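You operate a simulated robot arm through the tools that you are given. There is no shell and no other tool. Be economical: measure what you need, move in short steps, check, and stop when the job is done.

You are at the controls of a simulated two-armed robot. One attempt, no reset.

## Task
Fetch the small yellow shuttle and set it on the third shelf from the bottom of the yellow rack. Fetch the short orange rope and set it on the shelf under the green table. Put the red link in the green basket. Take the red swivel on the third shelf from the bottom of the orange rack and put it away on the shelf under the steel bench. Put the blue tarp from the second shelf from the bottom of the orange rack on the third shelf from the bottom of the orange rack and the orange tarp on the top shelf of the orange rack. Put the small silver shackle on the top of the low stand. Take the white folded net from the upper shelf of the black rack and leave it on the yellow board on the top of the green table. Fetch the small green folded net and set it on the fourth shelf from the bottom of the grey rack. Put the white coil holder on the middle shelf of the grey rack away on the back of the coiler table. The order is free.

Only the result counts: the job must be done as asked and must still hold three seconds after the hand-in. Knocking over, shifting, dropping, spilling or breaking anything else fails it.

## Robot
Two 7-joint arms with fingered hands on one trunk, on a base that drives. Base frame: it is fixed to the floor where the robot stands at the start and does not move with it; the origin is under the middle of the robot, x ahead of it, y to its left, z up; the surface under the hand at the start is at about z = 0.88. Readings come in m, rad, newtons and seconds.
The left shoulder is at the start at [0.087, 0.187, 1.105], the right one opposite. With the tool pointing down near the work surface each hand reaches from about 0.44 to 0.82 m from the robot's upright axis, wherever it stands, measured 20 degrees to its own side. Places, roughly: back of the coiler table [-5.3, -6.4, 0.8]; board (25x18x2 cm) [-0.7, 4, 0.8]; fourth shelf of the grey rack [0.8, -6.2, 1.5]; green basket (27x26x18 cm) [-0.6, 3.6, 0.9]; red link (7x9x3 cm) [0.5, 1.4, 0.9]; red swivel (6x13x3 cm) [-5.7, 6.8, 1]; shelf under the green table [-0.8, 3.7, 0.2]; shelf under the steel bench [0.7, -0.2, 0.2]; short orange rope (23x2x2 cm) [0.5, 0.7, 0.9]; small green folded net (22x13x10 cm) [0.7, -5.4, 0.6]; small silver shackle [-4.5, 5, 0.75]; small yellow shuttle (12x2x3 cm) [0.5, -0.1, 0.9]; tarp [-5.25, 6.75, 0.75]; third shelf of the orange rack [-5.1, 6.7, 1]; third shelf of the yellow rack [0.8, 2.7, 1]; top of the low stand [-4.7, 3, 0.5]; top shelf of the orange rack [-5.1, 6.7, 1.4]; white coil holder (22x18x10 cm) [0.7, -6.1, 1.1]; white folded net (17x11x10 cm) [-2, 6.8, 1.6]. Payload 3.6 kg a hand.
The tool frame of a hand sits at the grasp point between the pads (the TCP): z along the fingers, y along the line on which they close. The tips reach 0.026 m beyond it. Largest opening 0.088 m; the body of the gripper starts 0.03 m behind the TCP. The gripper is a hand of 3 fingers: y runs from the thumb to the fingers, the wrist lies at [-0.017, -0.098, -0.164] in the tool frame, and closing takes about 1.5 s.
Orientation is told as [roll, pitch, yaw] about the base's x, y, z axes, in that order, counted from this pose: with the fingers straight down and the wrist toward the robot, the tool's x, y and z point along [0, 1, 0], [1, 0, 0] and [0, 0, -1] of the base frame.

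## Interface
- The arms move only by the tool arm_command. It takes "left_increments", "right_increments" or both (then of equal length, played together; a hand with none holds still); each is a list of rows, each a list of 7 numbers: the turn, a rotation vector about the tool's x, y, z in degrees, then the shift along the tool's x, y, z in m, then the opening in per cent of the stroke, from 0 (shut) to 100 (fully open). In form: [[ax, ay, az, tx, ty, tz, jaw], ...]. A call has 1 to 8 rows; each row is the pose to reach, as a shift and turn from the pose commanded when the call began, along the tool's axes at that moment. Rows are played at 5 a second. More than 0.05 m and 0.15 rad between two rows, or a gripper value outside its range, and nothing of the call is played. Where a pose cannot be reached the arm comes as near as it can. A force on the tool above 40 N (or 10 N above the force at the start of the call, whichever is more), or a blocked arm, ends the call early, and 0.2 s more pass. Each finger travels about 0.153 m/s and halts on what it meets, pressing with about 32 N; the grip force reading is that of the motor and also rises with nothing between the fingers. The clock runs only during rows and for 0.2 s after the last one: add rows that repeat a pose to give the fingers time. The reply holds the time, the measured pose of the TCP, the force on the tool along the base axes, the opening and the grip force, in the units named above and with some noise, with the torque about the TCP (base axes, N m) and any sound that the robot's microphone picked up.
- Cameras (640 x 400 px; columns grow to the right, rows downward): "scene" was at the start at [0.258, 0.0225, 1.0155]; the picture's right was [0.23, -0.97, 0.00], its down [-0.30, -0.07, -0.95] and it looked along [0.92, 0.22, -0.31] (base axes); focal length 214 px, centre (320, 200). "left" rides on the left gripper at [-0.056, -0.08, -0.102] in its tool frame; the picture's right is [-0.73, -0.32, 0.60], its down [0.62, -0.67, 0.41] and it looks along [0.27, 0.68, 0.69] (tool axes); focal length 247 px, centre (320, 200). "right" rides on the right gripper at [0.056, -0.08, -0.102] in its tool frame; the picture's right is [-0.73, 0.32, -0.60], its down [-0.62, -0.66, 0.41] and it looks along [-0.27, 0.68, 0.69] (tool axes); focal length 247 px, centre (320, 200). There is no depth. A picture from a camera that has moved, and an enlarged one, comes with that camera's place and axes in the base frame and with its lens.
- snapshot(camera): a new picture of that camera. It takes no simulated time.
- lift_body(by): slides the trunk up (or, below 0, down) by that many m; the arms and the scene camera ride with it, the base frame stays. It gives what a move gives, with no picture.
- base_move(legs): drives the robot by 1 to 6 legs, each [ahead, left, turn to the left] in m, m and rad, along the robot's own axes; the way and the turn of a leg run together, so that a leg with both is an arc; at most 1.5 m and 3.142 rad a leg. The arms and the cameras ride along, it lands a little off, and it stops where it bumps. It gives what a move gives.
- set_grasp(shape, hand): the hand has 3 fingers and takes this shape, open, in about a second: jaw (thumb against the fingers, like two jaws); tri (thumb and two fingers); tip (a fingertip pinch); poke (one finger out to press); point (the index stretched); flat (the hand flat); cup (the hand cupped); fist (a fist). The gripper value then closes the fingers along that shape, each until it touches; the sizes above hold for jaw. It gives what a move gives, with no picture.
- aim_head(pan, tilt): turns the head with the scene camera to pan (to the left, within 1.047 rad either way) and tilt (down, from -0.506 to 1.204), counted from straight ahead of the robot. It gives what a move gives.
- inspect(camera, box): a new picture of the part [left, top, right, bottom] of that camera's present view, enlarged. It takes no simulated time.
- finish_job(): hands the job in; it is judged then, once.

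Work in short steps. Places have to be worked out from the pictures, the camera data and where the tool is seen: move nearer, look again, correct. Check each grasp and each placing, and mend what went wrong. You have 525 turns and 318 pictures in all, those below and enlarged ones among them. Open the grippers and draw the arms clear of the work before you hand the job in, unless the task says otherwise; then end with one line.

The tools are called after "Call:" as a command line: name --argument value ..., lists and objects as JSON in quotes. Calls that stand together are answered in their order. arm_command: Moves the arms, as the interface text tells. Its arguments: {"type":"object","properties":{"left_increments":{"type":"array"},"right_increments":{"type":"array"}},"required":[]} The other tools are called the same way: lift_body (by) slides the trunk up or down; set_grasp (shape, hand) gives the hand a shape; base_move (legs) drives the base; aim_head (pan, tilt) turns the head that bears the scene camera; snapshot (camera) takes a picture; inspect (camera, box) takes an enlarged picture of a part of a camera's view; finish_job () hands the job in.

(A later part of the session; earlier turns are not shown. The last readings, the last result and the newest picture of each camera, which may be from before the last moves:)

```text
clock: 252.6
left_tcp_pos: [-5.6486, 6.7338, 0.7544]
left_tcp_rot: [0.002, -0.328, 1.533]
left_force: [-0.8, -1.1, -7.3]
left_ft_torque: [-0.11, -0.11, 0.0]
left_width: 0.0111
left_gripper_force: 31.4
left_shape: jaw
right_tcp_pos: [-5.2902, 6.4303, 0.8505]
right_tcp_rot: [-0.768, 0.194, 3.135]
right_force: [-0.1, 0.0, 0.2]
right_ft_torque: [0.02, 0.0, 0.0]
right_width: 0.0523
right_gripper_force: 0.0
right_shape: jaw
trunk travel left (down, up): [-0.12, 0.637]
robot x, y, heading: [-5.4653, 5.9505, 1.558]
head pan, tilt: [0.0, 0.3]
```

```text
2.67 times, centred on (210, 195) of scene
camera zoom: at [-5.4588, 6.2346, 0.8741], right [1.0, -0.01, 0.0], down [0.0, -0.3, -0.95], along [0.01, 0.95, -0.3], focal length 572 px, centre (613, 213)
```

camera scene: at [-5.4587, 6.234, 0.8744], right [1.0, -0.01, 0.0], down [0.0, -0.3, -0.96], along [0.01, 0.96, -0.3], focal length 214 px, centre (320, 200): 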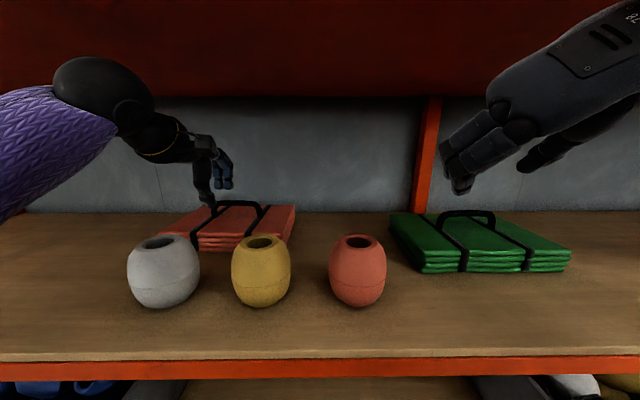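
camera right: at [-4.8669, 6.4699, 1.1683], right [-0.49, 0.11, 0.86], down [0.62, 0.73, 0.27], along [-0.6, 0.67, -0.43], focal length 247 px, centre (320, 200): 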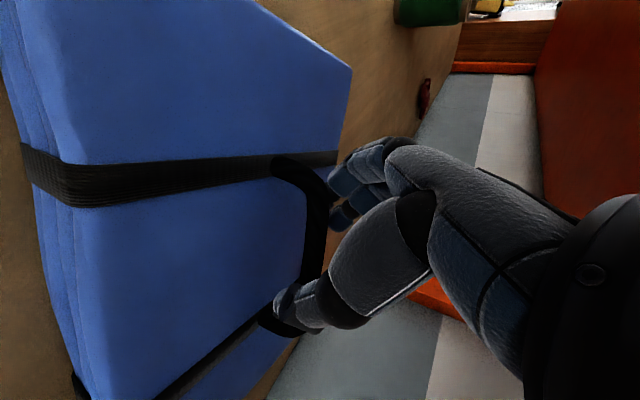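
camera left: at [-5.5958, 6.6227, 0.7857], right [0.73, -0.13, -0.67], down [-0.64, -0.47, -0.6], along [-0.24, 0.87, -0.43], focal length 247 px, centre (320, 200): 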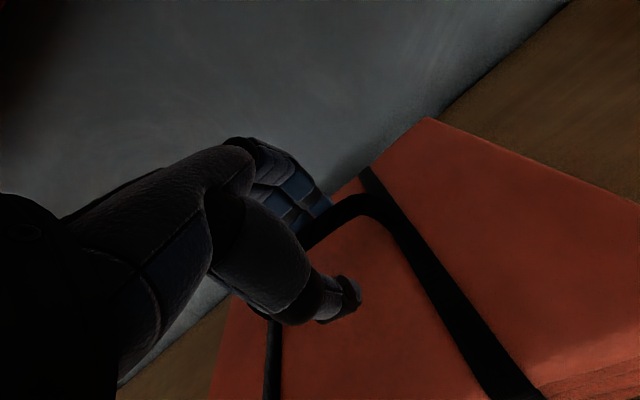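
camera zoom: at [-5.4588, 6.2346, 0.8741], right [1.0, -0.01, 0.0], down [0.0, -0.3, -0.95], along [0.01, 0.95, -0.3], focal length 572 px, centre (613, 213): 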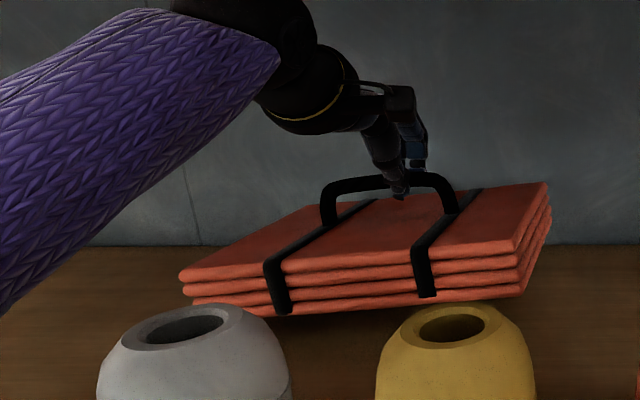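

The tarp is lifted clear. I'll slide left behind and past the cups.

Call:
base_move --legs '[[0, 0.34, 0]]'

Call:
snapshot --camera "scene"

```text
clock: 254.9
left_tcp_pos: [-5.9974, 6.7387, 0.7539]
left_tcp_rot: [0.003, -0.329, 1.537]
left_force: [0.9, 0.6, -7.1]
left_ft_torque: [-0.14, -0.09, -0.03]
left_width: 0.0109
left_gripper_force: 31.8
left_shape: jaw
right_tcp_pos: [-5.6376, 6.4351, 0.8489]
right_tcp_rot: [-0.77, 0.193, 3.138]
right_force: [0.1, 0.4, 0.1]
right_ft_torque: [0.01, 0.0, 0.01]
right_width: 0.0521
right_gripper_force: 0.1
right_shape: jaw
trunk travel left (down, up): [-0.12, 0.637]
robot x, y, heading: [-5.8091, 5.9518, 1.561]
head pan, tilt: [0.0, 0.3]
```

```text
215 pictures are left
camera scene: at [-5.807, 6.2391, 0.8742], right [1.0, -0.01, 0.0], down [0.0, -0.3, -0.95], along [0.01, 0.95, -0.3], focal length 214 px, centre (320, 200)
```

scene: 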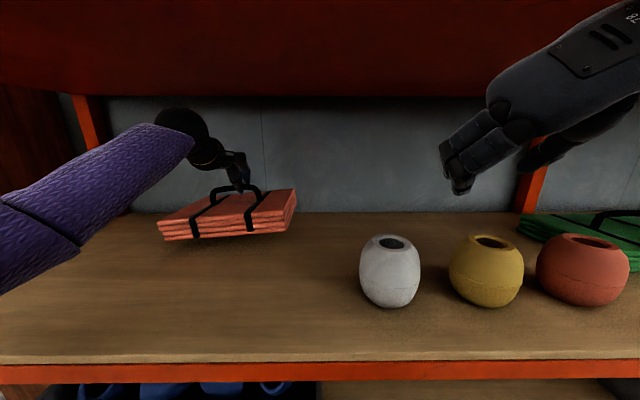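

The cups are untouched and the space behind the robot is open here, so I'll back straight out.

Call:
base_move --legs '[[-0.55, 0, 0]]'

Call:
lift_body --by 0.55

Call:
snapshot --camera "scene"

```text
clock: 258.1
left_tcp_pos: [-6.0099, 6.1769, 0.7534]
left_tcp_rot: [0.002, -0.328, 1.548]
left_force: [-0.2, 0.3, -8.2]
left_ft_torque: [-0.16, -0.06, -0.02]
left_width: 0.011
left_gripper_force: 31.6
left_shape: jaw
right_tcp_pos: [-5.6464, 5.8771, 0.8496]
right_tcp_rot: [-0.768, 0.194, -3.134]
right_force: [-0.1, -0.8, 0.5]
right_ft_torque: [0.01, -0.02, -0.03]
right_width: 0.0523
right_gripper_force: 0.1
right_shape: jaw
trunk travel left (down, up): [-0.12, 0.637]
robot x, y, heading: [-5.8147, 5.3925, 1.575]
head pan, tilt: [0.0, 0.3]
```

```text
refused: 0.55 is not a number from -0.4 to 0.4
```

```text
214 pictures are left
camera scene: at [-5.8135, 5.6794, 0.8742], right [1.0, 0.0, 0.0], down [0.0, -0.3, -0.95], along [0.0, 0.95, -0.3], focal length 214 px, centre (320, 200)
```

scene: 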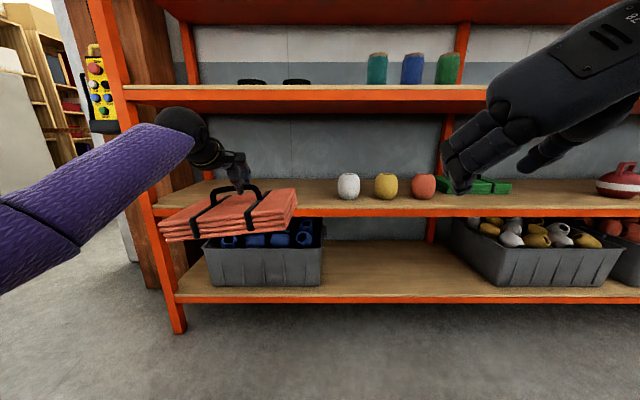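

I'll raise the trunk in two steps.

Call:
lift_body --by 0.4

Call:
lift_body --by 0.22

Call:
snapshot --camera "scene"

```text
clock: 261.9
left_tcp_pos: [-6.009, 6.1678, 1.1958]
left_tcp_rot: [0.004, -0.381, 1.547]
left_force: [0.1, -0.5, -8.5]
left_ft_torque: [-0.21, -0.09, -0.03]
left_width: 0.011
left_gripper_force: 31.4
left_shape: jaw
right_tcp_pos: [-5.6471, 5.8764, 1.2485]
right_tcp_rot: [-0.768, 0.194, -3.134]
right_force: [-0.9, 0.4, 0.4]
right_ft_torque: [0.0, -0.02, -0.02]
right_width: 0.0523
right_gripper_force: 0.0
right_shape: jaw
trunk travel left (down, up): [-0.52, 0.237]
robot x, y, heading: [-5.8161, 5.3919, 1.569]
head pan, tilt: [0.0, 0.3]
```

```text
clock: 264.3
left_tcp_pos: [-6.0108, 6.1654, 1.4226]
left_tcp_rot: [0.004, -0.39, 1.545]
left_force: [-0.5, 0.2, -8.2]
left_ft_torque: [-0.18, -0.1, 0.0]
left_width: 0.0109
left_gripper_force: 31.8
left_shape: jaw
right_tcp_pos: [-5.6477, 5.8779, 1.4691]
right_tcp_rot: [-0.77, 0.194, -3.134]
right_force: [-0.8, -0.1, 0.3]
right_ft_torque: [0.01, 0.03, 0.03]
right_width: 0.0525
right_gripper_force: 0.1
right_shape: jaw
trunk travel left (down, up): [-0.74, 0.017]
robot x, y, heading: [-5.8154, 5.3922, 1.572]
head pan, tilt: [0.0, 0.3]
```

```text
213 pictures are left
camera scene: at [-5.8137, 5.6181, 1.5268], right [1.0, 0.0, 0.0], down [0.0, -0.3, -0.95], along [0.0, 0.95, -0.3], focal length 214 px, centre (320, 200)
```

scene: 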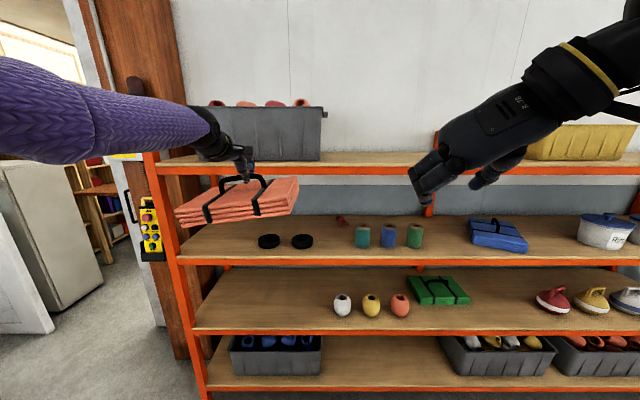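

The top shelf is free between x≈-5.77 and -4.9. I'll raise and retract the tarp, then drive over.

Call:
arm_command --left_increments '[[0, 0, 0, 0, -0.022, -0.034, 0], [0, 0, 0, 0, -0.044, -0.068, 0], [0, 0, 0, 0, -0.066, -0.102, 0], [0, 0, 0, 0, -0.088, -0.136, 0], [0, 0, 0, 0, -0.11, -0.17, 0], [0, 0, 0, 0, -0.13, -0.206, 0]]'

Call:
base_move --legs '[[0.33, 0, 0], [0, -0.55, 0]]'

Call:
snapshot --camera "scene"

```text
clock: 265.7
left_tcp_pos: [-6.0036, 6.1572, 1.5801]
left_tcp_rot: [0.004, -0.389, 1.546]
left_force: [0.2, -0.8, -7.5]
left_ft_torque: [-0.23, -0.09, 0.02]
left_width: 0.0102
left_gripper_force: 32.0
left_shape: jaw
left hand out of reach, approached as far as the arm can: row 1, 2, 3, 4, 5, 6
right_tcp_pos: [-5.6463, 5.8763, 1.4699]
right_tcp_rot: [-0.771, 0.195, -3.135]
right_force: [-0.2, 0.4, 0.3]
right_ft_torque: [-0.02, -0.01, 0.0]
right_width: 0.0524
right_gripper_force: 0.0
right_shape: jaw
trunk travel left (down, up): [-0.74, 0.017]
robot x, y, heading: [-5.813, 5.3935, 1.57]
head pan, tilt: [0.0, 0.3]
```

```text
clock: 267.6
left_tcp_pos: [-6.0017, 6.4241, 1.5795]
left_tcp_rot: [0.007, -0.37, 1.544]
left_force: [-0.3, -14.0, -1.0]
left_ft_torque: [-0.76, 0.17, 0.12]
left_width: 0.0059
left_gripper_force: 32.1
left_shape: jaw
right_tcp_pos: [-5.6457, 6.147, 1.4716]
right_tcp_rot: [-0.772, 0.193, -3.134]
right_force: [0.1, -0.3, -0.2]
right_ft_torque: [0.02, 0.0, -0.02]
right_width: 0.0524
right_gripper_force: 0.1
right_shape: jaw
trunk travel left (down, up): [-0.74, 0.017]
robot x, y, heading: [-5.8168, 5.6665, 1.571]
head pan, tilt: [0.0, 0.3]
stopped in leg 1: the force on the tool passed its limit at 118 N (the readings are from after the stop); the commanded pose is now the measured one
```

```text
212 pictures are left
camera scene: at [-5.8129, 5.8874, 1.5279], right [1.0, 0.0, 0.0], down [0.0, -0.29, -0.96], along [0.0, 0.96, -0.29], focal length 214 px, centre (320, 200)
```

scene: 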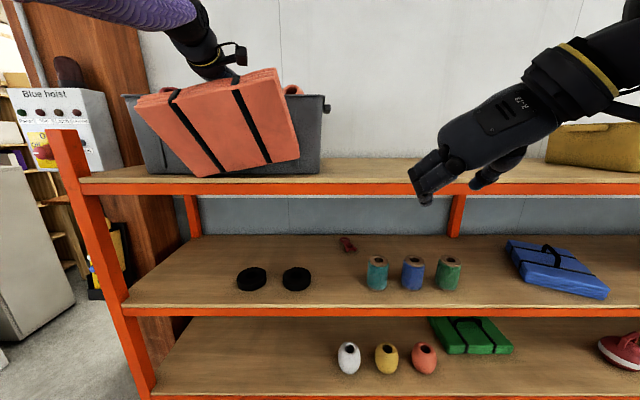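

The retraction was out of reach and the tarp touched the grey bin. I'll back off right away and compare with the earlier view.

Call:
base_move --legs '[[-0.275, 0, 0]]'

Call:
snapshot --camera "scene"

```text
clock: 269.5
left_tcp_pos: [-6.0017, 6.1552, 1.5771]
left_tcp_rot: [0.005, -0.373, 1.544]
left_force: [0.3, 0.0, -8.6]
left_ft_torque: [-0.18, 0.03, 0.01]
left_width: 0.0072
left_gripper_force: 32.1
left_shape: jaw
right_tcp_pos: [-5.6451, 5.877, 1.468]
right_tcp_rot: [-0.768, 0.194, -3.138]
right_force: [0.2, 0.4, 0.1]
right_ft_torque: [-0.01, 0.0, 0.05]
right_width: 0.0526
right_gripper_force: 0.1
right_shape: jaw
trunk travel left (down, up): [-0.74, 0.017]
robot x, y, heading: [-5.8128, 5.3904, 1.569]
head pan, tilt: [0.0, 0.3]
```

```text
211 pictures are left
camera scene: at [-5.8133, 5.6171, 1.5267], right [1.0, 0.0, 0.0], down [0.0, -0.3, -0.95], along [0.0, 0.95, -0.3], focal length 214 px, centre (320, 200)
```

scene: 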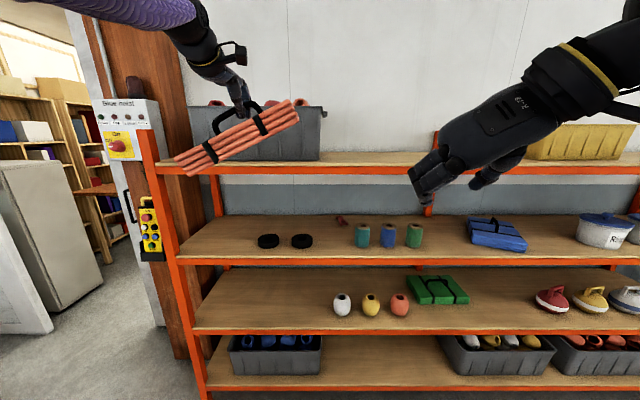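

The bin appears unmoved. I'll raise the tarp a little and level it by rolling the hand.

Call:
arm_command --left_increments '[[0, 4, 1.5, 0, 0.005, -0.012, 0], [0, 8, 3, 0, 0.01, -0.024, 0], [0, 12, 4.5, 0, 0.014, -0.036, 0], [0, 15, 6, 0, 0.018, -0.047, 0], [0, 15, 6, 0, 0.018, -0.047, 0]]'

Call:
inspect --camera "scene" --box '[130, 0, 350, 200]'

```text
clock: 270.7
left_tcp_pos: [-6.0033, 6.143, 1.6266]
left_tcp_rot: [0.308, -0.355, 1.434]
left_force: [0.4, 0.8, -8.6]
left_ft_torque: [-0.16, -0.03, 0.0]
left_width: 0.0073
left_gripper_force: 32.0
left_shape: jaw
left hand out of reach, approached as far as the arm can: row 2, 3, 4, 5
right_tcp_pos: [-5.647, 5.8754, 1.4677]
right_tcp_rot: [-0.767, 0.192, -3.136]
right_force: [0.4, 1.0, -0.5]
right_ft_torque: [-0.02, -0.02, 0.02]
right_width: 0.0524
right_gripper_force: 0.1
right_shape: jaw
trunk travel left (down, up): [-0.74, 0.017]
robot x, y, heading: [-5.8141, 5.3887, 1.571]
head pan, tilt: [0.0, 0.3]
```

```text
2.00 times, centred on (240, 100) of scene
camera zoom: at [-5.8135, 5.6162, 1.5269], right [1.0, 0.0, 0.0], down [0.0, -0.3, -0.95], along [0.0, 0.95, -0.3], focal length 429 px, centre (480, 400)
```

zoom: 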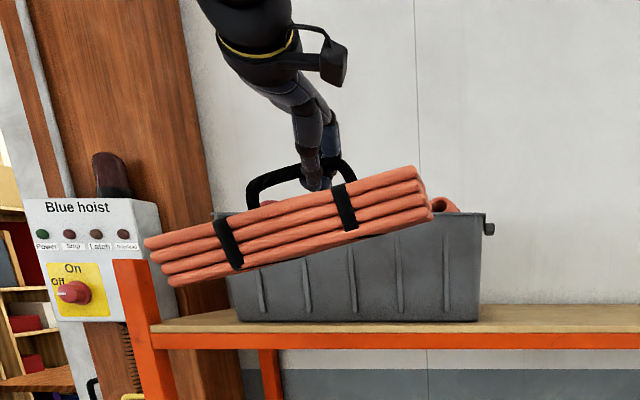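

The tarp clears the shelf level. I'll shift right and turn right, so the tarp swings past the bin.

Call:
base_move --legs '[[0, -0.21, 0], [0, 0, -0.35]]'

Call:
snapshot --camera "scene"

```text
clock: 273.4
left_tcp_pos: [-5.5245, 6.1604, 1.6261]
left_tcp_rot: [0.306, -0.356, 1.076]
left_force: [-0.8, -0.1, -7.5]
left_ft_torque: [-0.12, 0.01, -0.02]
left_width: 0.0071
left_gripper_force: 31.9
left_shape: jaw
right_tcp_pos: [-5.2845, 5.7849, 1.4686]
right_tcp_rot: [-0.768, 0.197, 2.79]
right_force: [0.2, -0.3, -0.4]
right_ft_torque: [0.0, 0.04, 0.02]
right_width: 0.0523
right_gripper_force: 0.1
right_shape: jaw
trunk travel left (down, up): [-0.74, 0.017]
robot x, y, heading: [-5.6082, 5.389, 1.21]
head pan, tilt: [0.0, 0.3]
```

```text
209 pictures are left
camera scene: at [-5.5307, 5.6012, 1.527], right [0.94, -0.35, 0.0], down [-0.1, -0.28, -0.96], along [0.34, 0.89, -0.3], focal length 214 px, centre (320, 200)
```

scene: 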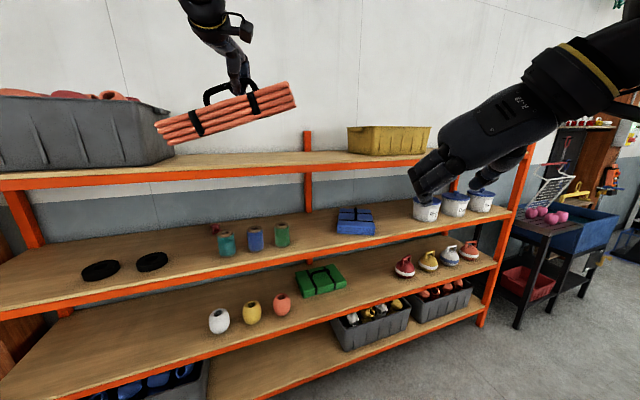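

I'll drive north in two legs, drifting right to keep clear of the bin.

Call:
base_move --legs '[[0.187, 0.071, 0], [0.276, -0.024, 0]]'

Call:
snapshot --camera "scene"

Call:
snapshot --camera "left"

```text
clock: 276.6
left_tcp_pos: [-5.4063, 6.6072, 1.6281]
left_tcp_rot: [0.306, -0.358, 1.08]
left_force: [-0.1, -0.8, -7.6]
left_ft_torque: [-0.13, 0.01, 0.02]
left_width: 0.0067
left_gripper_force: 32.3
left_shape: jaw
right_tcp_pos: [-5.1643, 6.2328, 1.4693]
right_tcp_rot: [-0.769, 0.193, 2.791]
right_force: [-0.6, -0.3, -0.4]
right_ft_torque: [0.02, -0.03, -0.02]
right_width: 0.0526
right_gripper_force: 0.0
right_shape: jaw
trunk travel left (down, up): [-0.74, 0.017]
robot x, y, heading: [-5.4898, 5.839, 1.21]
head pan, tilt: [0.0, 0.3]
```

```text
208 pictures are left
camera scene: at [-5.411, 6.0471, 1.5272], right [0.94, -0.35, 0.0], down [-0.1, -0.28, -0.96], along [0.33, 0.89, -0.3], focal length 214 px, centre (320, 200)
```

scene: 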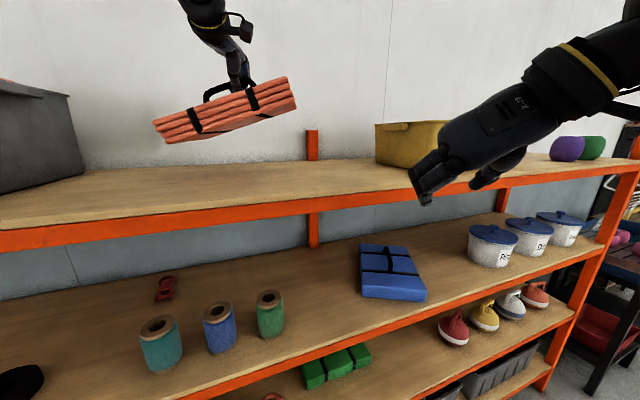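

```text
207 pictures are left
camera left: at [-5.3808, 6.4761, 1.6754], right [0.45, -0.27, -0.85], down [-0.89, -0.15, -0.42], along [-0.01, 0.95, -0.3], focal length 247 px, centre (320, 200)
```

left: 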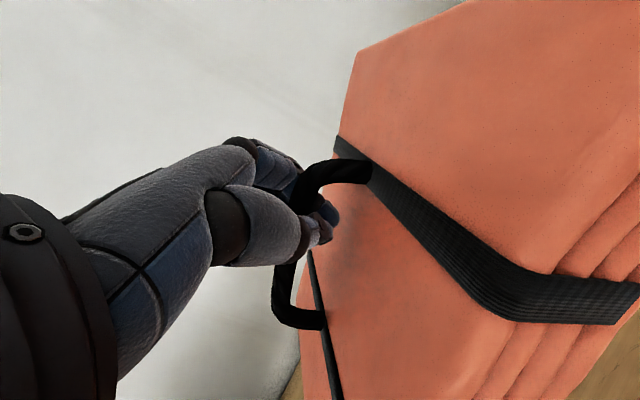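

The tarp is above the free part of the top shelf. I'll lower with the trunk.

Call:
lift_body --by -0.09

Call:
snapshot --camera "scene"

```text
clock: 277.8
left_tcp_pos: [-5.4054, 6.6073, 1.5355]
left_tcp_rot: [0.307, -0.355, 1.079]
left_force: [-0.5, 0.1, -7.5]
left_ft_torque: [-0.17, 0.11, 0.02]
left_width: 0.0069
left_gripper_force: 32.2
left_shape: jaw
right_tcp_pos: [-5.1628, 6.2326, 1.3796]
right_tcp_rot: [-0.769, 0.193, 2.791]
right_force: [0.2, -0.7, 1.0]
right_ft_torque: [-0.02, -0.01, 0.01]
right_width: 0.0523
right_gripper_force: 0.1
right_shape: jaw
trunk travel left (down, up): [-0.65, 0.107]
robot x, y, heading: [-5.4876, 5.8358, 1.213]
head pan, tilt: [0.0, 0.3]
```

```text
206 pictures are left
camera scene: at [-5.4102, 6.0488, 1.4368], right [0.94, -0.35, 0.0], down [-0.1, -0.28, -0.95], along [0.33, 0.89, -0.3], focal length 214 px, centre (320, 200)
```

scene: 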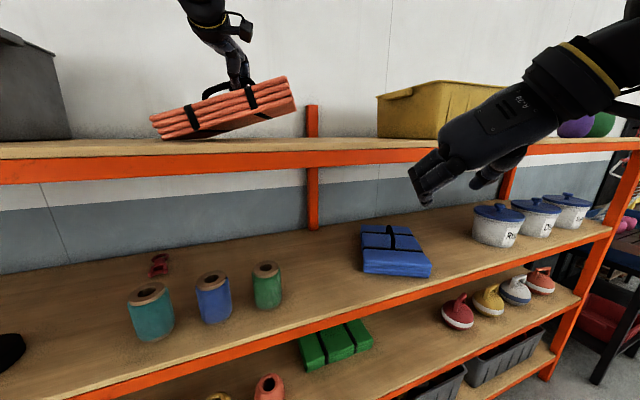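

Call:
arm_command --left_increments '[[0, 0, 0, -0.003, -0.0035, 0.009, 0], [0, 0, 0, -0.006, -0.007, 0.018, 0], [0, 0, 0, -0.0085, -0.0104, 0.0268, 0]]'

Call:
inspect --camera "scene" --box '[100, 40, 340, 200]'

```text
clock: 278.6
left_tcp_pos: [-5.4032, 6.612, 1.5065]
left_tcp_rot: [0.306, -0.353, 1.078]
left_force: [0.8, 0.5, -6.2]
left_ft_torque: [-0.11, 0.23, 0.07]
left_width: 0.0069
left_gripper_force: 31.7
left_shape: jaw
left hand out of reach, approached as far as the arm can: row 2, 3
right_tcp_pos: [-5.1645, 6.2319, 1.3784]
right_tcp_rot: [-0.767, 0.194, 2.791]
right_force: [-0.2, -0.1, 0.5]
right_ft_torque: [-0.07, 0.04, -0.01]
right_width: 0.0524
right_gripper_force: 0.0
right_shape: jaw
trunk travel left (down, up): [-0.65, 0.107]
robot x, y, heading: [-5.4895, 5.8353, 1.211]
head pan, tilt: [0.0, 0.3]
```

```text
2.50 times, centred on (220, 120) of scene
camera zoom: at [-5.4101, 6.0486, 1.4368], right [0.94, -0.35, 0.0], down [-0.1, -0.28, -0.95], along [0.33, 0.89, -0.3], focal length 536 px, centre (570, 400)
```

zoom: 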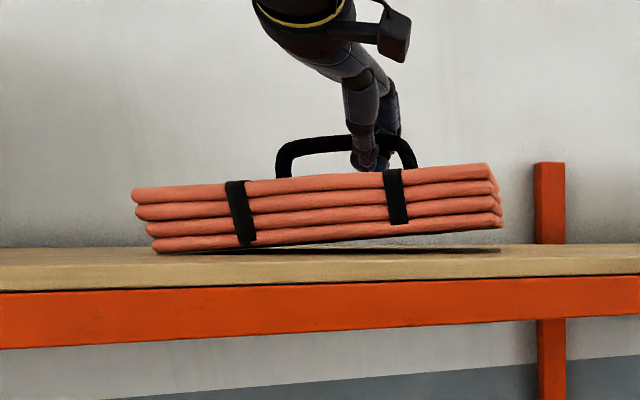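

Call:
arm_command --left_increments '[[0, 0, 0, -0.003, -0.0035, 0.009, 0], [0, 0, 0, -0.005, -0.006, 0.016, 0], [0, 0, 0, -0.005, -0.006, 0.016, 35], [0, 0, 0, -0.005, -0.006, 0.016, 45]]'

Call:
inspect --camera "scene" --box '[100, 40, 340, 200]'

```text
clock: 279.6
left_tcp_pos: [-5.4003, 6.6134, 1.4968]
left_tcp_rot: [0.309, -0.367, 1.074]
left_force: [1.5, 1.2, 14.5]
left_ft_torque: [-0.01, 0.1, -0.03]
left_width: 0.0351
left_gripper_force: 0.1
left_shape: jaw
left hand out of reach, approached as far as the arm can: row 2, 3, 4
right_tcp_pos: [-5.1635, 6.2308, 1.3805]
right_tcp_rot: [-0.771, 0.194, 2.79]
right_force: [-0.7, -0.1, -0.5]
right_ft_torque: [-0.03, 0.04, -0.02]
right_width: 0.0525
right_gripper_force: 0.0
right_shape: jaw
trunk travel left (down, up): [-0.65, 0.107]
robot x, y, heading: [-5.4909, 5.8368, 1.213]
head pan, tilt: [0.0, 0.3]
```

```text
2.50 times, centred on (220, 120) of scene
camera zoom: at [-5.4102, 6.0461, 1.4374], right [0.94, -0.35, 0.0], down [-0.1, -0.28, -0.96], along [0.33, 0.9, -0.29], focal length 536 px, centre (570, 400)
```

zoom: 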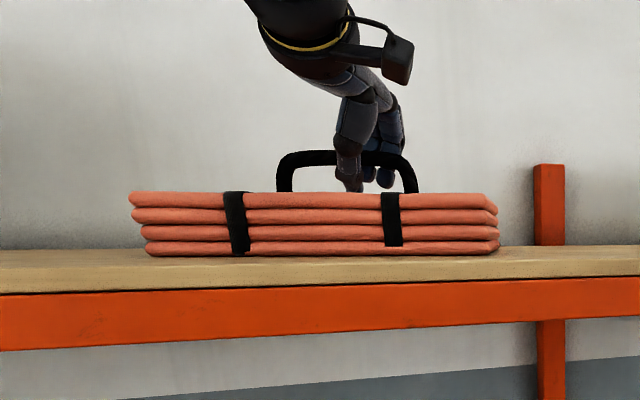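

The tarp lies flat. I'll raise the hand straight up with the trunk, then back out.

Call:
lift_body --by 0.1

Call:
inspect --camera "scene" --box '[100, 40, 340, 200]'

```text
clock: 280.9
left_tcp_pos: [-5.402, 6.6147, 1.5898]
left_tcp_rot: [0.306, -0.354, 1.078]
left_force: [-0.2, 0.5, -0.7]
left_ft_torque: [0.03, 0.01, 0.0]
left_width: 0.0392
left_gripper_force: 0.1
left_shape: jaw
right_tcp_pos: [-5.1642, 6.2316, 1.4789]
right_tcp_rot: [-0.77, 0.193, 2.791]
right_force: [0.2, -0.2, -0.1]
right_ft_torque: [-0.03, 0.01, 0.02]
right_width: 0.0522
right_gripper_force: 0.0
right_shape: jaw
trunk travel left (down, up): [-0.75, 0.007]
robot x, y, heading: [-5.4898, 5.8418, 1.212]
head pan, tilt: [0.0, 0.3]
```

```text
2.50 times, centred on (220, 120) of scene
camera zoom: at [-5.4104, 6.047, 1.5371], right [0.94, -0.35, 0.0], down [-0.1, -0.28, -0.96], along [0.33, 0.89, -0.3], focal length 536 px, centre (570, 400)
```

zoom: 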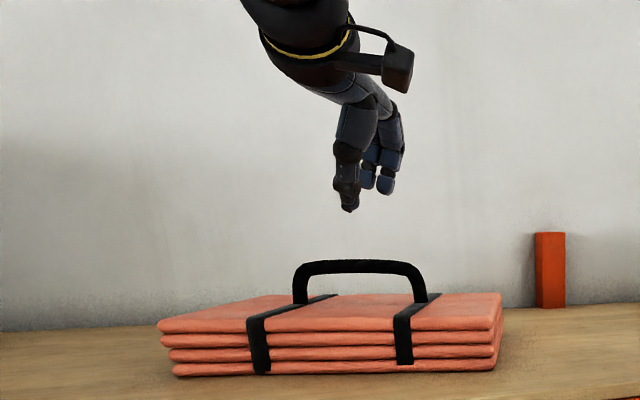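

The orange tarp is set. I'll look at the swivel on the third shelf from here.

Call:
inspect --camera "scene" --box '[100, 240, 300, 380]'

```text
2.86 times, centred on (200, 310) of scene
camera zoom: at [-5.4104, 6.047, 1.5371], right [0.94, -0.35, 0.0], down [-0.1, -0.28, -0.96], along [0.33, 0.89, -0.3], focal length 613 px, centre (663, -114)
```

zoom: 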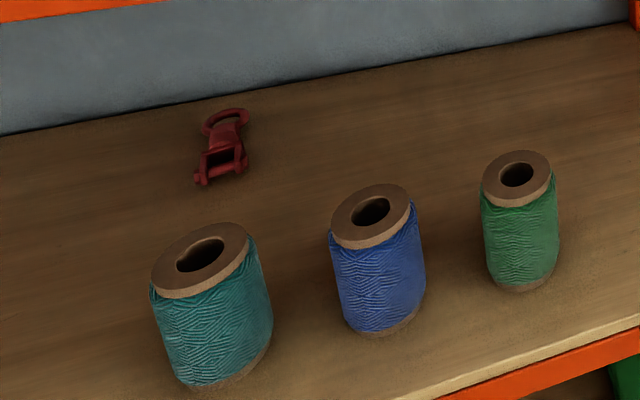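

The swivel lies front-to-back at about (-5.688, 6.787), reachable by the left hand between the pucks and the teal spool. I'll back out, face north, and set trunk height and hand orientation.

Call:
base_move --legs '[[-0.276, 0.024, 0], [-0.258, 0.117, 0], [0, 0, 0.36]]'

Call:
lift_body --by -0.36

Call:
arm_command --left_increments '[[-3.4, 1.55, 7.3, 0, 0, 0, 70], [-6.7, 3.1, 14.6, 0, 0, 0, 70], [-10.1, 4.7, 22, 0, 0, 0, 70], [-13.5, 6.2, 29.3, 0, 0, 0, 70], [-16.8, 7.8, 36.6, 0, 0, 0, 70], [-20.2, 9.35, 43.9, 0, 0, 0, 70]]'

```text
clock: 285.6
left_tcp_pos: [-6.0003, 6.1382, 1.5917]
left_tcp_rot: [0.307, -0.354, 1.441]
left_force: [-0.2, 0.6, 0.5]
left_ft_torque: [0.02, -0.02, 0.0]
left_width: 0.0391
left_gripper_force: 0.1
left_shape: jaw
right_tcp_pos: [-5.6426, 5.8642, 1.4791]
right_tcp_rot: [-0.77, 0.193, -3.129]
right_force: [0.1, -0.7, 0.0]
right_ft_torque: [-0.01, -0.03, -0.01]
right_width: 0.0523
right_gripper_force: 0.1
right_shape: jaw
trunk travel left (down, up): [-0.75, 0.007]
robot x, y, heading: [-5.804, 5.3773, 1.576]
head pan, tilt: [0.0, 0.3]
```

```text
clock: 289.1
left_tcp_pos: [-6.0025, 6.1597, 1.1841]
left_tcp_rot: [0.298, -0.291, 1.443]
left_force: [-0.1, -0.1, -0.3]
left_ft_torque: [-0.02, 0.02, 0.03]
left_width: 0.0391
left_gripper_force: 0.0
left_shape: jaw
right_tcp_pos: [-5.6436, 5.8627, 1.1196]
right_tcp_rot: [-0.771, 0.195, -3.13]
right_force: [0.1, -0.2, -0.1]
right_ft_torque: [-0.01, -0.01, -0.01]
right_width: 0.0523
right_gripper_force: 0.1
right_shape: jaw
trunk travel left (down, up): [-0.39, 0.367]
robot x, y, heading: [-5.8068, 5.3808, 1.57]
head pan, tilt: [0.0, 0.3]
```

```text
clock: 290.5
left_tcp_pos: [-6.0007, 6.1696, 1.1846]
left_tcp_rot: [0.706, -0.226, 0.571]
left_force: [-0.3, -0.2, 0.0]
left_ft_torque: [0.02, -0.01, -0.02]
left_width: 0.0613
left_gripper_force: 0.0
left_shape: jaw
left hand out of reach, approached as far as the arm can: row 1, 2, 3, 4, 5, 6
right_tcp_pos: [-5.6418, 5.8636, 1.1191]
right_tcp_rot: [-0.77, 0.196, -3.13]
right_force: [-0.2, 0.2, 0.4]
right_ft_torque: [0.02, 0.0, 0.02]
right_width: 0.0526
right_gripper_force: 0.0
right_shape: jaw
trunk travel left (down, up): [-0.39, 0.367]
robot x, y, heading: [-5.8088, 5.377, 1.577]
head pan, tilt: [0.0, 0.3]
```

Call:
arm_command --left_increments '[[-3.1, 2.1, 6.2, -0.017, -0.016, -0.019, 70], [-6.2, 4.2, 12.5, -0.034, -0.032, -0.038, 70], [-9.3, 6.2, 18.7, -0.051, -0.048, -0.057, 70], [-12.4, 8.3, 25, -0.068, -0.064, -0.076, 70], [-15.5, 10.4, 31.2, -0.084, -0.079, -0.096, 70], [-15.5, 10.4, 31.2, -0.084, -0.079, -0.096, 70]]'

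Call:
snapshot --camera "scene"

```text
clock: 291.9
left_tcp_pos: [-6.0134, 6.1454, 1.2046]
left_tcp_rot: [0.961, 0.002, 0.004]
left_force: [-0.6, -0.4, 0.4]
left_ft_torque: [-0.03, 0.02, 0.0]
left_width: 0.0611
left_gripper_force: 0.1
left_shape: jaw
left hand out of reach, approached as far as the arm can: row 1, 2, 3, 4, 5, 6
right_tcp_pos: [-5.6417, 5.8643, 1.1193]
right_tcp_rot: [-0.77, 0.195, -3.129]
right_force: [-0.1, 0.3, 0.4]
right_ft_torque: [0.04, 0.0, 0.04]
right_width: 0.0526
right_gripper_force: 0.0
right_shape: jaw
trunk travel left (down, up): [-0.39, 0.367]
robot x, y, heading: [-5.8049, 5.3753, 1.576]
head pan, tilt: [0.0, 0.3]
```

```text
201 pictures are left
camera scene: at [-5.8078, 5.6178, 1.1685], right [1.0, 0.01, 0.0], down [0.0, -0.3, -0.96], along [-0.01, 0.96, -0.3], focal length 214 px, centre (320, 200)
```

scene: 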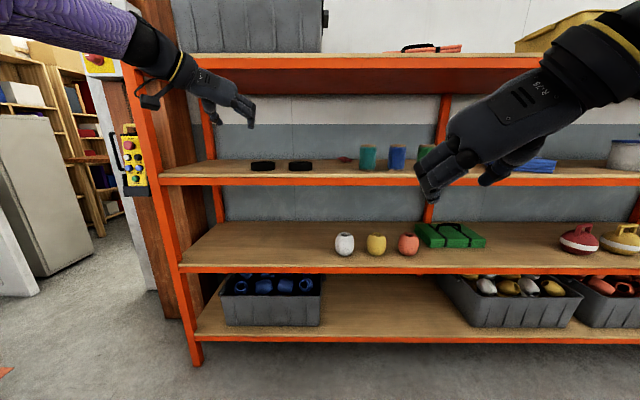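

The orientation is set. I'll raise the right hand for clearance, drive forward, and strafe right towards the swivel.

Call:
arm_command --right_increments '[[0, 0, 0, -0.025, -0.007, -0.025, 60], [0, 0, 0, -0.05, -0.014, -0.05, 60], [0, 0, 0, -0.07, -0.021, -0.07, 60]]'

Call:
base_move --legs '[[0.45, 0, 0], [0, -0.32, 0]]'

Call:
snapshot --camera "scene"

Call:
snapshot --camera "left"

```text
clock: 292.7
left_tcp_pos: [-6.0127, 6.1452, 1.2023]
left_tcp_rot: [0.962, 0.002, 0.007]
left_force: [0.1, 0.0, 0.0]
left_ft_torque: [-0.01, 0.01, 0.02]
left_width: 0.0613
left_gripper_force: 0.1
left_shape: jaw
right_tcp_pos: [-5.6425, 5.8651, 1.2223]
right_tcp_rot: [-0.769, 0.195, -3.128]
right_force: [-0.5, -0.5, -0.5]
right_ft_torque: [-0.01, -0.02, -0.05]
right_width: 0.0522
right_gripper_force: 0.1
right_shape: jaw
trunk travel left (down, up): [-0.39, 0.367]
robot x, y, heading: [-5.8089, 5.3767, 1.573]
head pan, tilt: [0.0, 0.3]
```

```text
clock: 297.2
left_tcp_pos: [-5.7056, 6.6082, 1.2045]
left_tcp_rot: [0.963, 0.005, 0.01]
left_force: [-0.6, 0.2, -0.1]
left_ft_torque: [0.02, 0.02, 0.02]
left_width: 0.061
left_gripper_force: 0.1
left_shape: jaw
right_tcp_pos: [-5.333, 6.3328, 1.2209]
right_tcp_rot: [-0.77, 0.195, -3.121]
right_force: [0.6, 0.6, -0.5]
right_ft_torque: [-0.02, 0.02, 0.02]
right_width: 0.0524
right_gripper_force: 0.0
right_shape: jaw
trunk travel left (down, up): [-0.39, 0.367]
robot x, y, heading: [-5.4982, 5.844, 1.583]
head pan, tilt: [0.0, 0.3]
```

```text
200 pictures are left
camera scene: at [-5.4967, 6.0827, 1.1685], right [1.0, 0.01, 0.0], down [0.0, -0.3, -0.96], along [-0.01, 0.96, -0.3], focal length 214 px, centre (320, 200)
```

scene: 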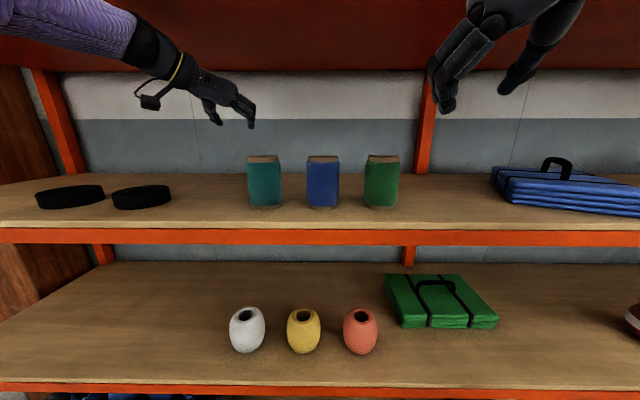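

```text
199 pictures are left
camera left: at [-5.7844, 6.4917, 1.217], right [-0.32, 0.07, -0.94], down [-0.67, 0.69, 0.28], along [0.67, 0.72, -0.18], focal length 247 px, centre (320, 200)
```

left: 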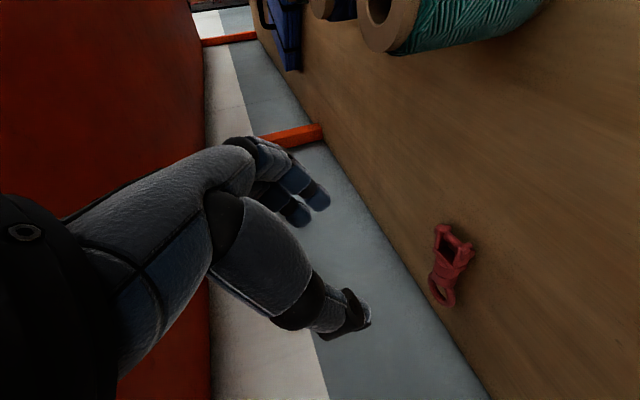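

The swivel is at about (-5.682, 6.80). I'll lower slightly, then drive in 0.19 m.

Call:
arm_command --left_increments '[[0, 0, 0, -0.016, 0, 0.011, 70], [0, 0, 0, -0.0328, 0, 0.023, 70]]'

Call:
base_move --legs '[[0.185, -0.025, -0.01]]'

Call:
snapshot --camera "left"

Call:
snapshot --camera "scene"

```text
clock: 297.8
left_tcp_pos: [-5.7087, 6.6107, 1.1622]
left_tcp_rot: [0.959, 0.002, 0.012]
left_force: [0.0, 0.5, -0.7]
left_ft_torque: [0.02, -0.02, 0.0]
left_width: 0.0609
left_gripper_force: 0.0
left_shape: jaw
left hand out of reach, approached as far as the arm can: row 2
right_tcp_pos: [-5.3333, 6.3313, 1.2221]
right_tcp_rot: [-0.77, 0.194, -3.122]
right_force: [0.5, 0.2, 0.0]
right_ft_torque: [0.0, 0.0, 0.01]
right_width: 0.0525
right_gripper_force: 0.0
right_shape: jaw
trunk travel left (down, up): [-0.39, 0.367]
robot x, y, heading: [-5.4979, 5.8435, 1.581]
head pan, tilt: [0.0, 0.3]
```

```text
clock: 299.3
left_tcp_pos: [-5.6772, 6.7785, 1.1631]
left_tcp_rot: [0.961, 0.005, 0.002]
left_force: [0.3, 0.6, -0.4]
left_ft_torque: [-0.04, 0.0, -0.01]
left_width: 0.0615
left_gripper_force: 0.0
left_shape: jaw
right_tcp_pos: [-5.3088, 6.4893, 1.2207]
right_tcp_rot: [-0.777, 0.204, -3.111]
right_force: [-0.1, 0.5, 0.0]
right_ft_torque: [0.01, 0.0, -0.01]
right_width: 0.0523
right_gripper_force: 0.1
right_shape: jaw
trunk travel left (down, up): [-0.39, 0.367]
robot x, y, heading: [-5.4736, 6.0095, 1.572]
head pan, tilt: [0.0, 0.3]
stopped in leg 1: the robot was blocked; the commanded pose is now the measured one
```

```text
198 pictures are left
camera left: at [-5.757, 6.6627, 1.1774], right [-0.32, 0.07, -0.94], down [-0.66, 0.69, 0.28], along [0.67, 0.72, -0.18], focal length 247 px, centre (320, 200)
```

left: 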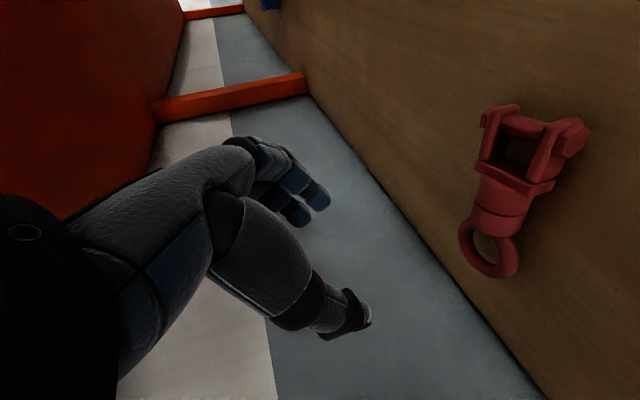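

```text
197 pictures are left
camera scene: at [-5.4718, 6.2483, 1.1693], right [1.0, 0.0, 0.0], down [0.0, -0.29, -0.96], along [0.0, 0.96, -0.29], focal length 214 px, centre (320, 200)
```

scene: 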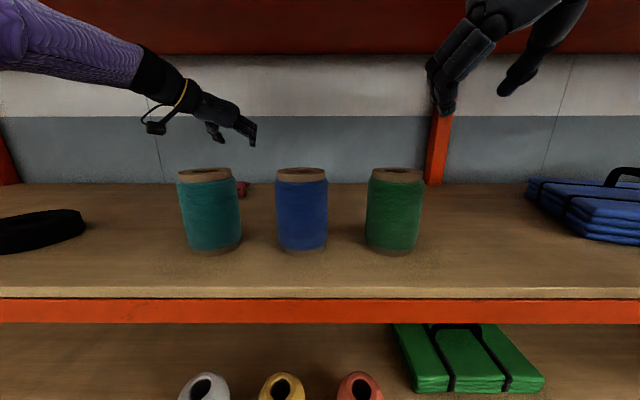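

A slight block, probably the right wrist near the top shelf; I'll ease it down. The left hand is above the swivel, so I'll descend most of the way.

Call:
arm_command --left_increments '[[0, 0, 0, -0.022, -0.002, 0.024, 70], [0, 0, 0, -0.044, -0.004, 0.047, 70], [0, 0, 0, -0.065, -0.006, 0.068, 70], [0, 0, 0, -0.082, -0.006, 0.083, 70]]' --right_increments '[[0, 0, 0, 0.01, 0.003, 0.01, 60], [0, 0, 0, 0.02, 0.006, 0.02, 60], [0, 0, 0, 0.03, 0.009, 0.03, 60], [0, 0, 0, 0.03, 0.009, 0.03, 60]]'

Call:
snapshot --camera "left"

Call:
snapshot --camera "scene"

```text
clock: 300.3
left_tcp_pos: [-5.6805, 6.7764, 1.0578]
left_tcp_rot: [0.962, 0.0, 0.002]
left_force: [0.0, 0.2, -0.2]
left_ft_torque: [-0.01, -0.04, 0.02]
left_width: 0.0612
left_gripper_force: 0.0
left_shape: jaw
left hand out of reach, approached as far as the arm can: row 1, 2, 3, 4
right_tcp_pos: [-5.3103, 6.4935, 1.1761]
right_tcp_rot: [-0.772, 0.206, -3.112]
right_force: [-0.7, 0.8, 0.2]
right_ft_torque: [0.04, -0.01, -0.02]
right_width: 0.0525
right_gripper_force: 0.0
right_shape: jaw
trunk travel left (down, up): [-0.39, 0.367]
robot x, y, heading: [-5.4734, 6.0098, 1.573]
head pan, tilt: [0.0, 0.3]
```

```text
196 pictures are left
camera left: at [-5.7607, 6.6618, 1.0716], right [-0.32, 0.07, -0.94], down [-0.67, 0.69, 0.28], along [0.67, 0.72, -0.18], focal length 247 px, centre (320, 200)
```

left: 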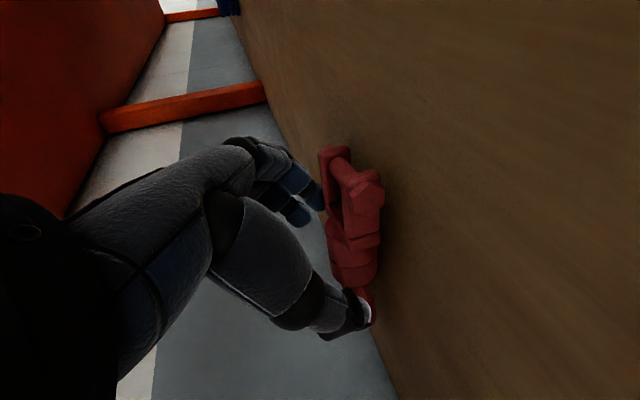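

```text
195 pictures are left
camera scene: at [-5.4734, 6.2514, 1.1686], right [1.0, 0.0, 0.0], down [0.0, -0.3, -0.96], along [0.0, 0.96, -0.3], focal length 214 px, centre (320, 200)
```

scene: 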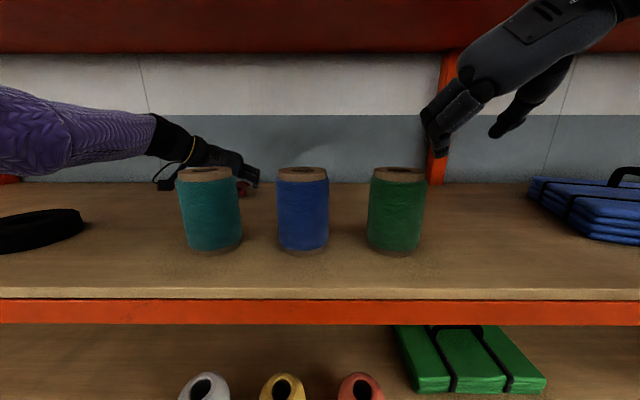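

I'll go down the last 2 cm and close.

Call:
arm_command --left_increments '[[0, 0, 0, -0.009, 0, 0.0063, 70], [0, 0, 0, -0.018, 0, 0.0126, 70], [0, 0, 0, -0.018, 0, 0.0126, 0], [0, 0, 0, -0.018, 0, 0.0126, 0], [0, 0, 0, -0.018, 0, 0.0126, 0], [0, 0, 0, -0.018, 0, 0.0126, 0]]'

Call:
snapshot --camera "left"

```text
clock: 301.7
left_tcp_pos: [-5.6766, 6.7717, 1.0453]
left_tcp_rot: [0.973, -0.004, -0.001]
left_force: [13.2, 1.2, 28.2]
left_ft_torque: [0.43, -0.86, -0.16]
left_width: 0.0248
left_gripper_force: 32.6
left_shape: jaw
left hand out of reach, approached as far as the arm can: row 2, 3, 4, 5, 6
right_tcp_pos: [-5.3078, 6.4894, 1.1759]
right_tcp_rot: [-0.774, 0.202, -3.11]
right_force: [-0.3, 0.7, 0.2]
right_ft_torque: [-0.02, 0.0, -0.01]
right_width: 0.0526
right_gripper_force: 0.1
right_shape: jaw
trunk travel left (down, up): [-0.39, 0.367]
robot x, y, heading: [-5.4736, 6.0099, 1.573]
head pan, tilt: [0.0, 0.3]
```

```text
194 pictures are left
camera left: at [-5.7562, 6.6566, 1.0575], right [-0.32, 0.08, -0.95], down [-0.67, 0.69, 0.28], along [0.68, 0.72, -0.16], focal length 247 px, centre (320, 200)
```

left: 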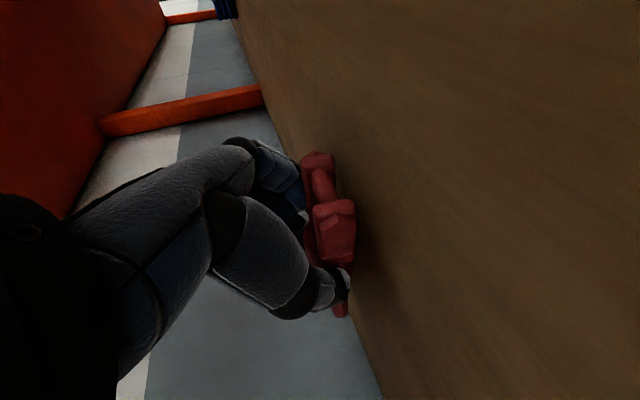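

It's gripped at 25 mm. I'll lift straight up and check.

Call:
arm_command --left_increments '[[0, 0, 0, 0.025, 0, -0.017, 0], [0, 0, 0, 0.05, 0, -0.034, 0], [0, 0, 0, 0.075, 0, -0.052, 0], [0, 0, 0, 0.1, 0, -0.07, 0], [0, 0, 0, 0.11, 0, -0.077, 0]]'

Call:
snapshot --camera "left"

Call:
snapshot --camera "scene"

```text
clock: 302.9
left_tcp_pos: [-5.6785, 6.7716, 1.1691]
left_tcp_rot: [0.958, 0.002, 0.001]
left_force: [0.1, 0.3, -4.8]
left_ft_torque: [-0.07, -0.01, 0.01]
left_width: 0.0237
left_gripper_force: 31.4
left_shape: jaw
right_tcp_pos: [-5.3113, 6.4932, 1.1757]
right_tcp_rot: [-0.771, 0.205, -3.111]
right_force: [0.4, -0.2, -0.4]
right_ft_torque: [0.0, 0.01, -0.01]
right_width: 0.0526
right_gripper_force: 0.1
right_shape: jaw
trunk travel left (down, up): [-0.39, 0.367]
robot x, y, heading: [-5.4728, 6.0136, 1.57]
head pan, tilt: [0.0, 0.3]
```

```text
193 pictures are left
camera left: at [-5.759, 6.6572, 1.1827], right [-0.32, 0.07, -0.94], down [-0.67, 0.69, 0.27], along [0.67, 0.72, -0.18], focal length 247 px, centre (320, 200)
```

left: 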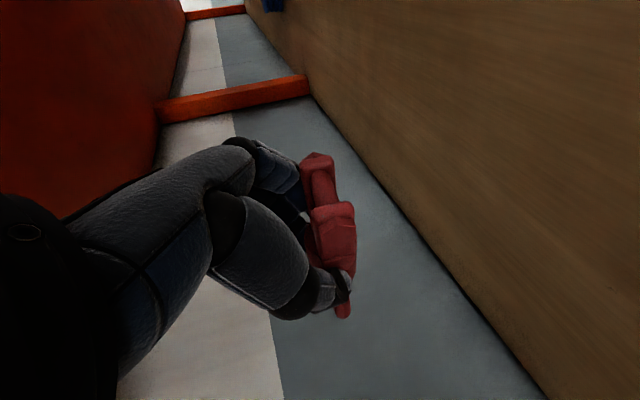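

```text
192 pictures are left
camera scene: at [-5.4739, 6.252, 1.1683], right [1.0, 0.0, 0.0], down [0.0, -0.3, -0.95], along [0.0, 0.95, -0.3], focal length 214 px, centre (320, 200)
```

scene: 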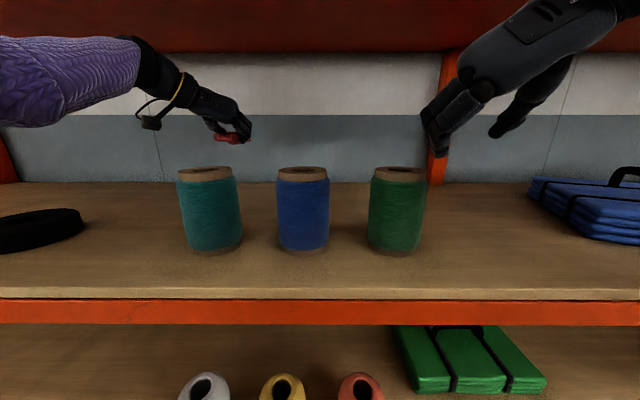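

The swivel is held. I'll raise a little more and back out.

Call:
arm_command --left_increments '[[0, 0, 0, 0.0125, 0, -0.0085, 0], [0, 0, 0, 0.025, 0, -0.017, 0]]'

Call:
base_move --legs '[[-0.28, 0.03, 0], [-0.05, 0.35, 0], [-0.3, 0, 0]]'

Call:
snapshot --camera "scene"

```text
clock: 303.5
left_tcp_pos: [-5.6759, 6.7732, 1.2023]
left_tcp_rot: [0.957, 0.003, 0.003]
left_force: [-0.1, -0.2, -3.7]
left_ft_torque: [-0.04, -0.02, -0.02]
left_width: 0.0235
left_gripper_force: 31.8
left_shape: jaw
right_tcp_pos: [-5.3102, 6.4923, 1.175]
right_tcp_rot: [-0.772, 0.204, -3.111]
right_force: [0.5, 0.1, 0.5]
right_ft_torque: [0.0, -0.03, 0.01]
right_width: 0.0525
right_gripper_force: 0.0
right_shape: jaw
trunk travel left (down, up): [-0.39, 0.367]
robot x, y, heading: [-5.4746, 6.0109, 1.57]
head pan, tilt: [0.0, 0.3]
```

```text
clock: 309.0
left_tcp_pos: [-6.068, 6.1401, 1.2021]
left_tcp_rot: [0.957, 0.002, 0.016]
left_force: [-0.6, -0.3, -3.8]
left_ft_torque: [-0.03, 0.01, 0.0]
left_width: 0.0234
left_gripper_force: 31.5
left_shape: jaw
right_tcp_pos: [-5.6968, 5.865, 1.1758]
right_tcp_rot: [-0.77, 0.204, -3.096]
right_force: [0.8, -0.1, -0.3]
right_ft_torque: [-0.04, -0.02, 0.02]
right_width: 0.0525
right_gripper_force: 0.1
right_shape: jaw
trunk travel left (down, up): [-0.39, 0.367]
robot x, y, heading: [-5.8529, 5.383, 1.593]
head pan, tilt: [0.0, 0.3]
```

```text
191 pictures are left
camera scene: at [-5.8558, 5.6209, 1.1687], right [1.0, 0.02, 0.0], down [0.01, -0.3, -0.96], along [-0.02, 0.96, -0.3], focal length 214 px, centre (320, 200)
```

scene: 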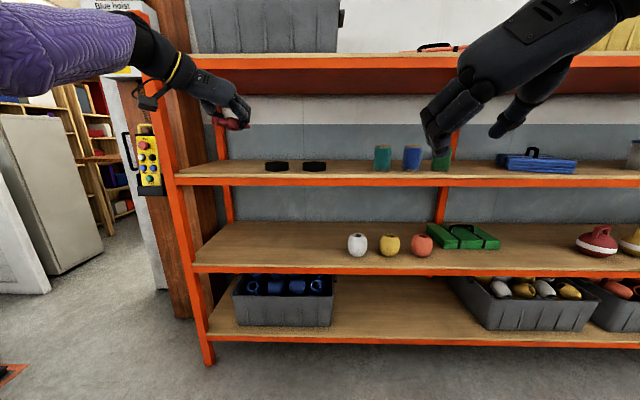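

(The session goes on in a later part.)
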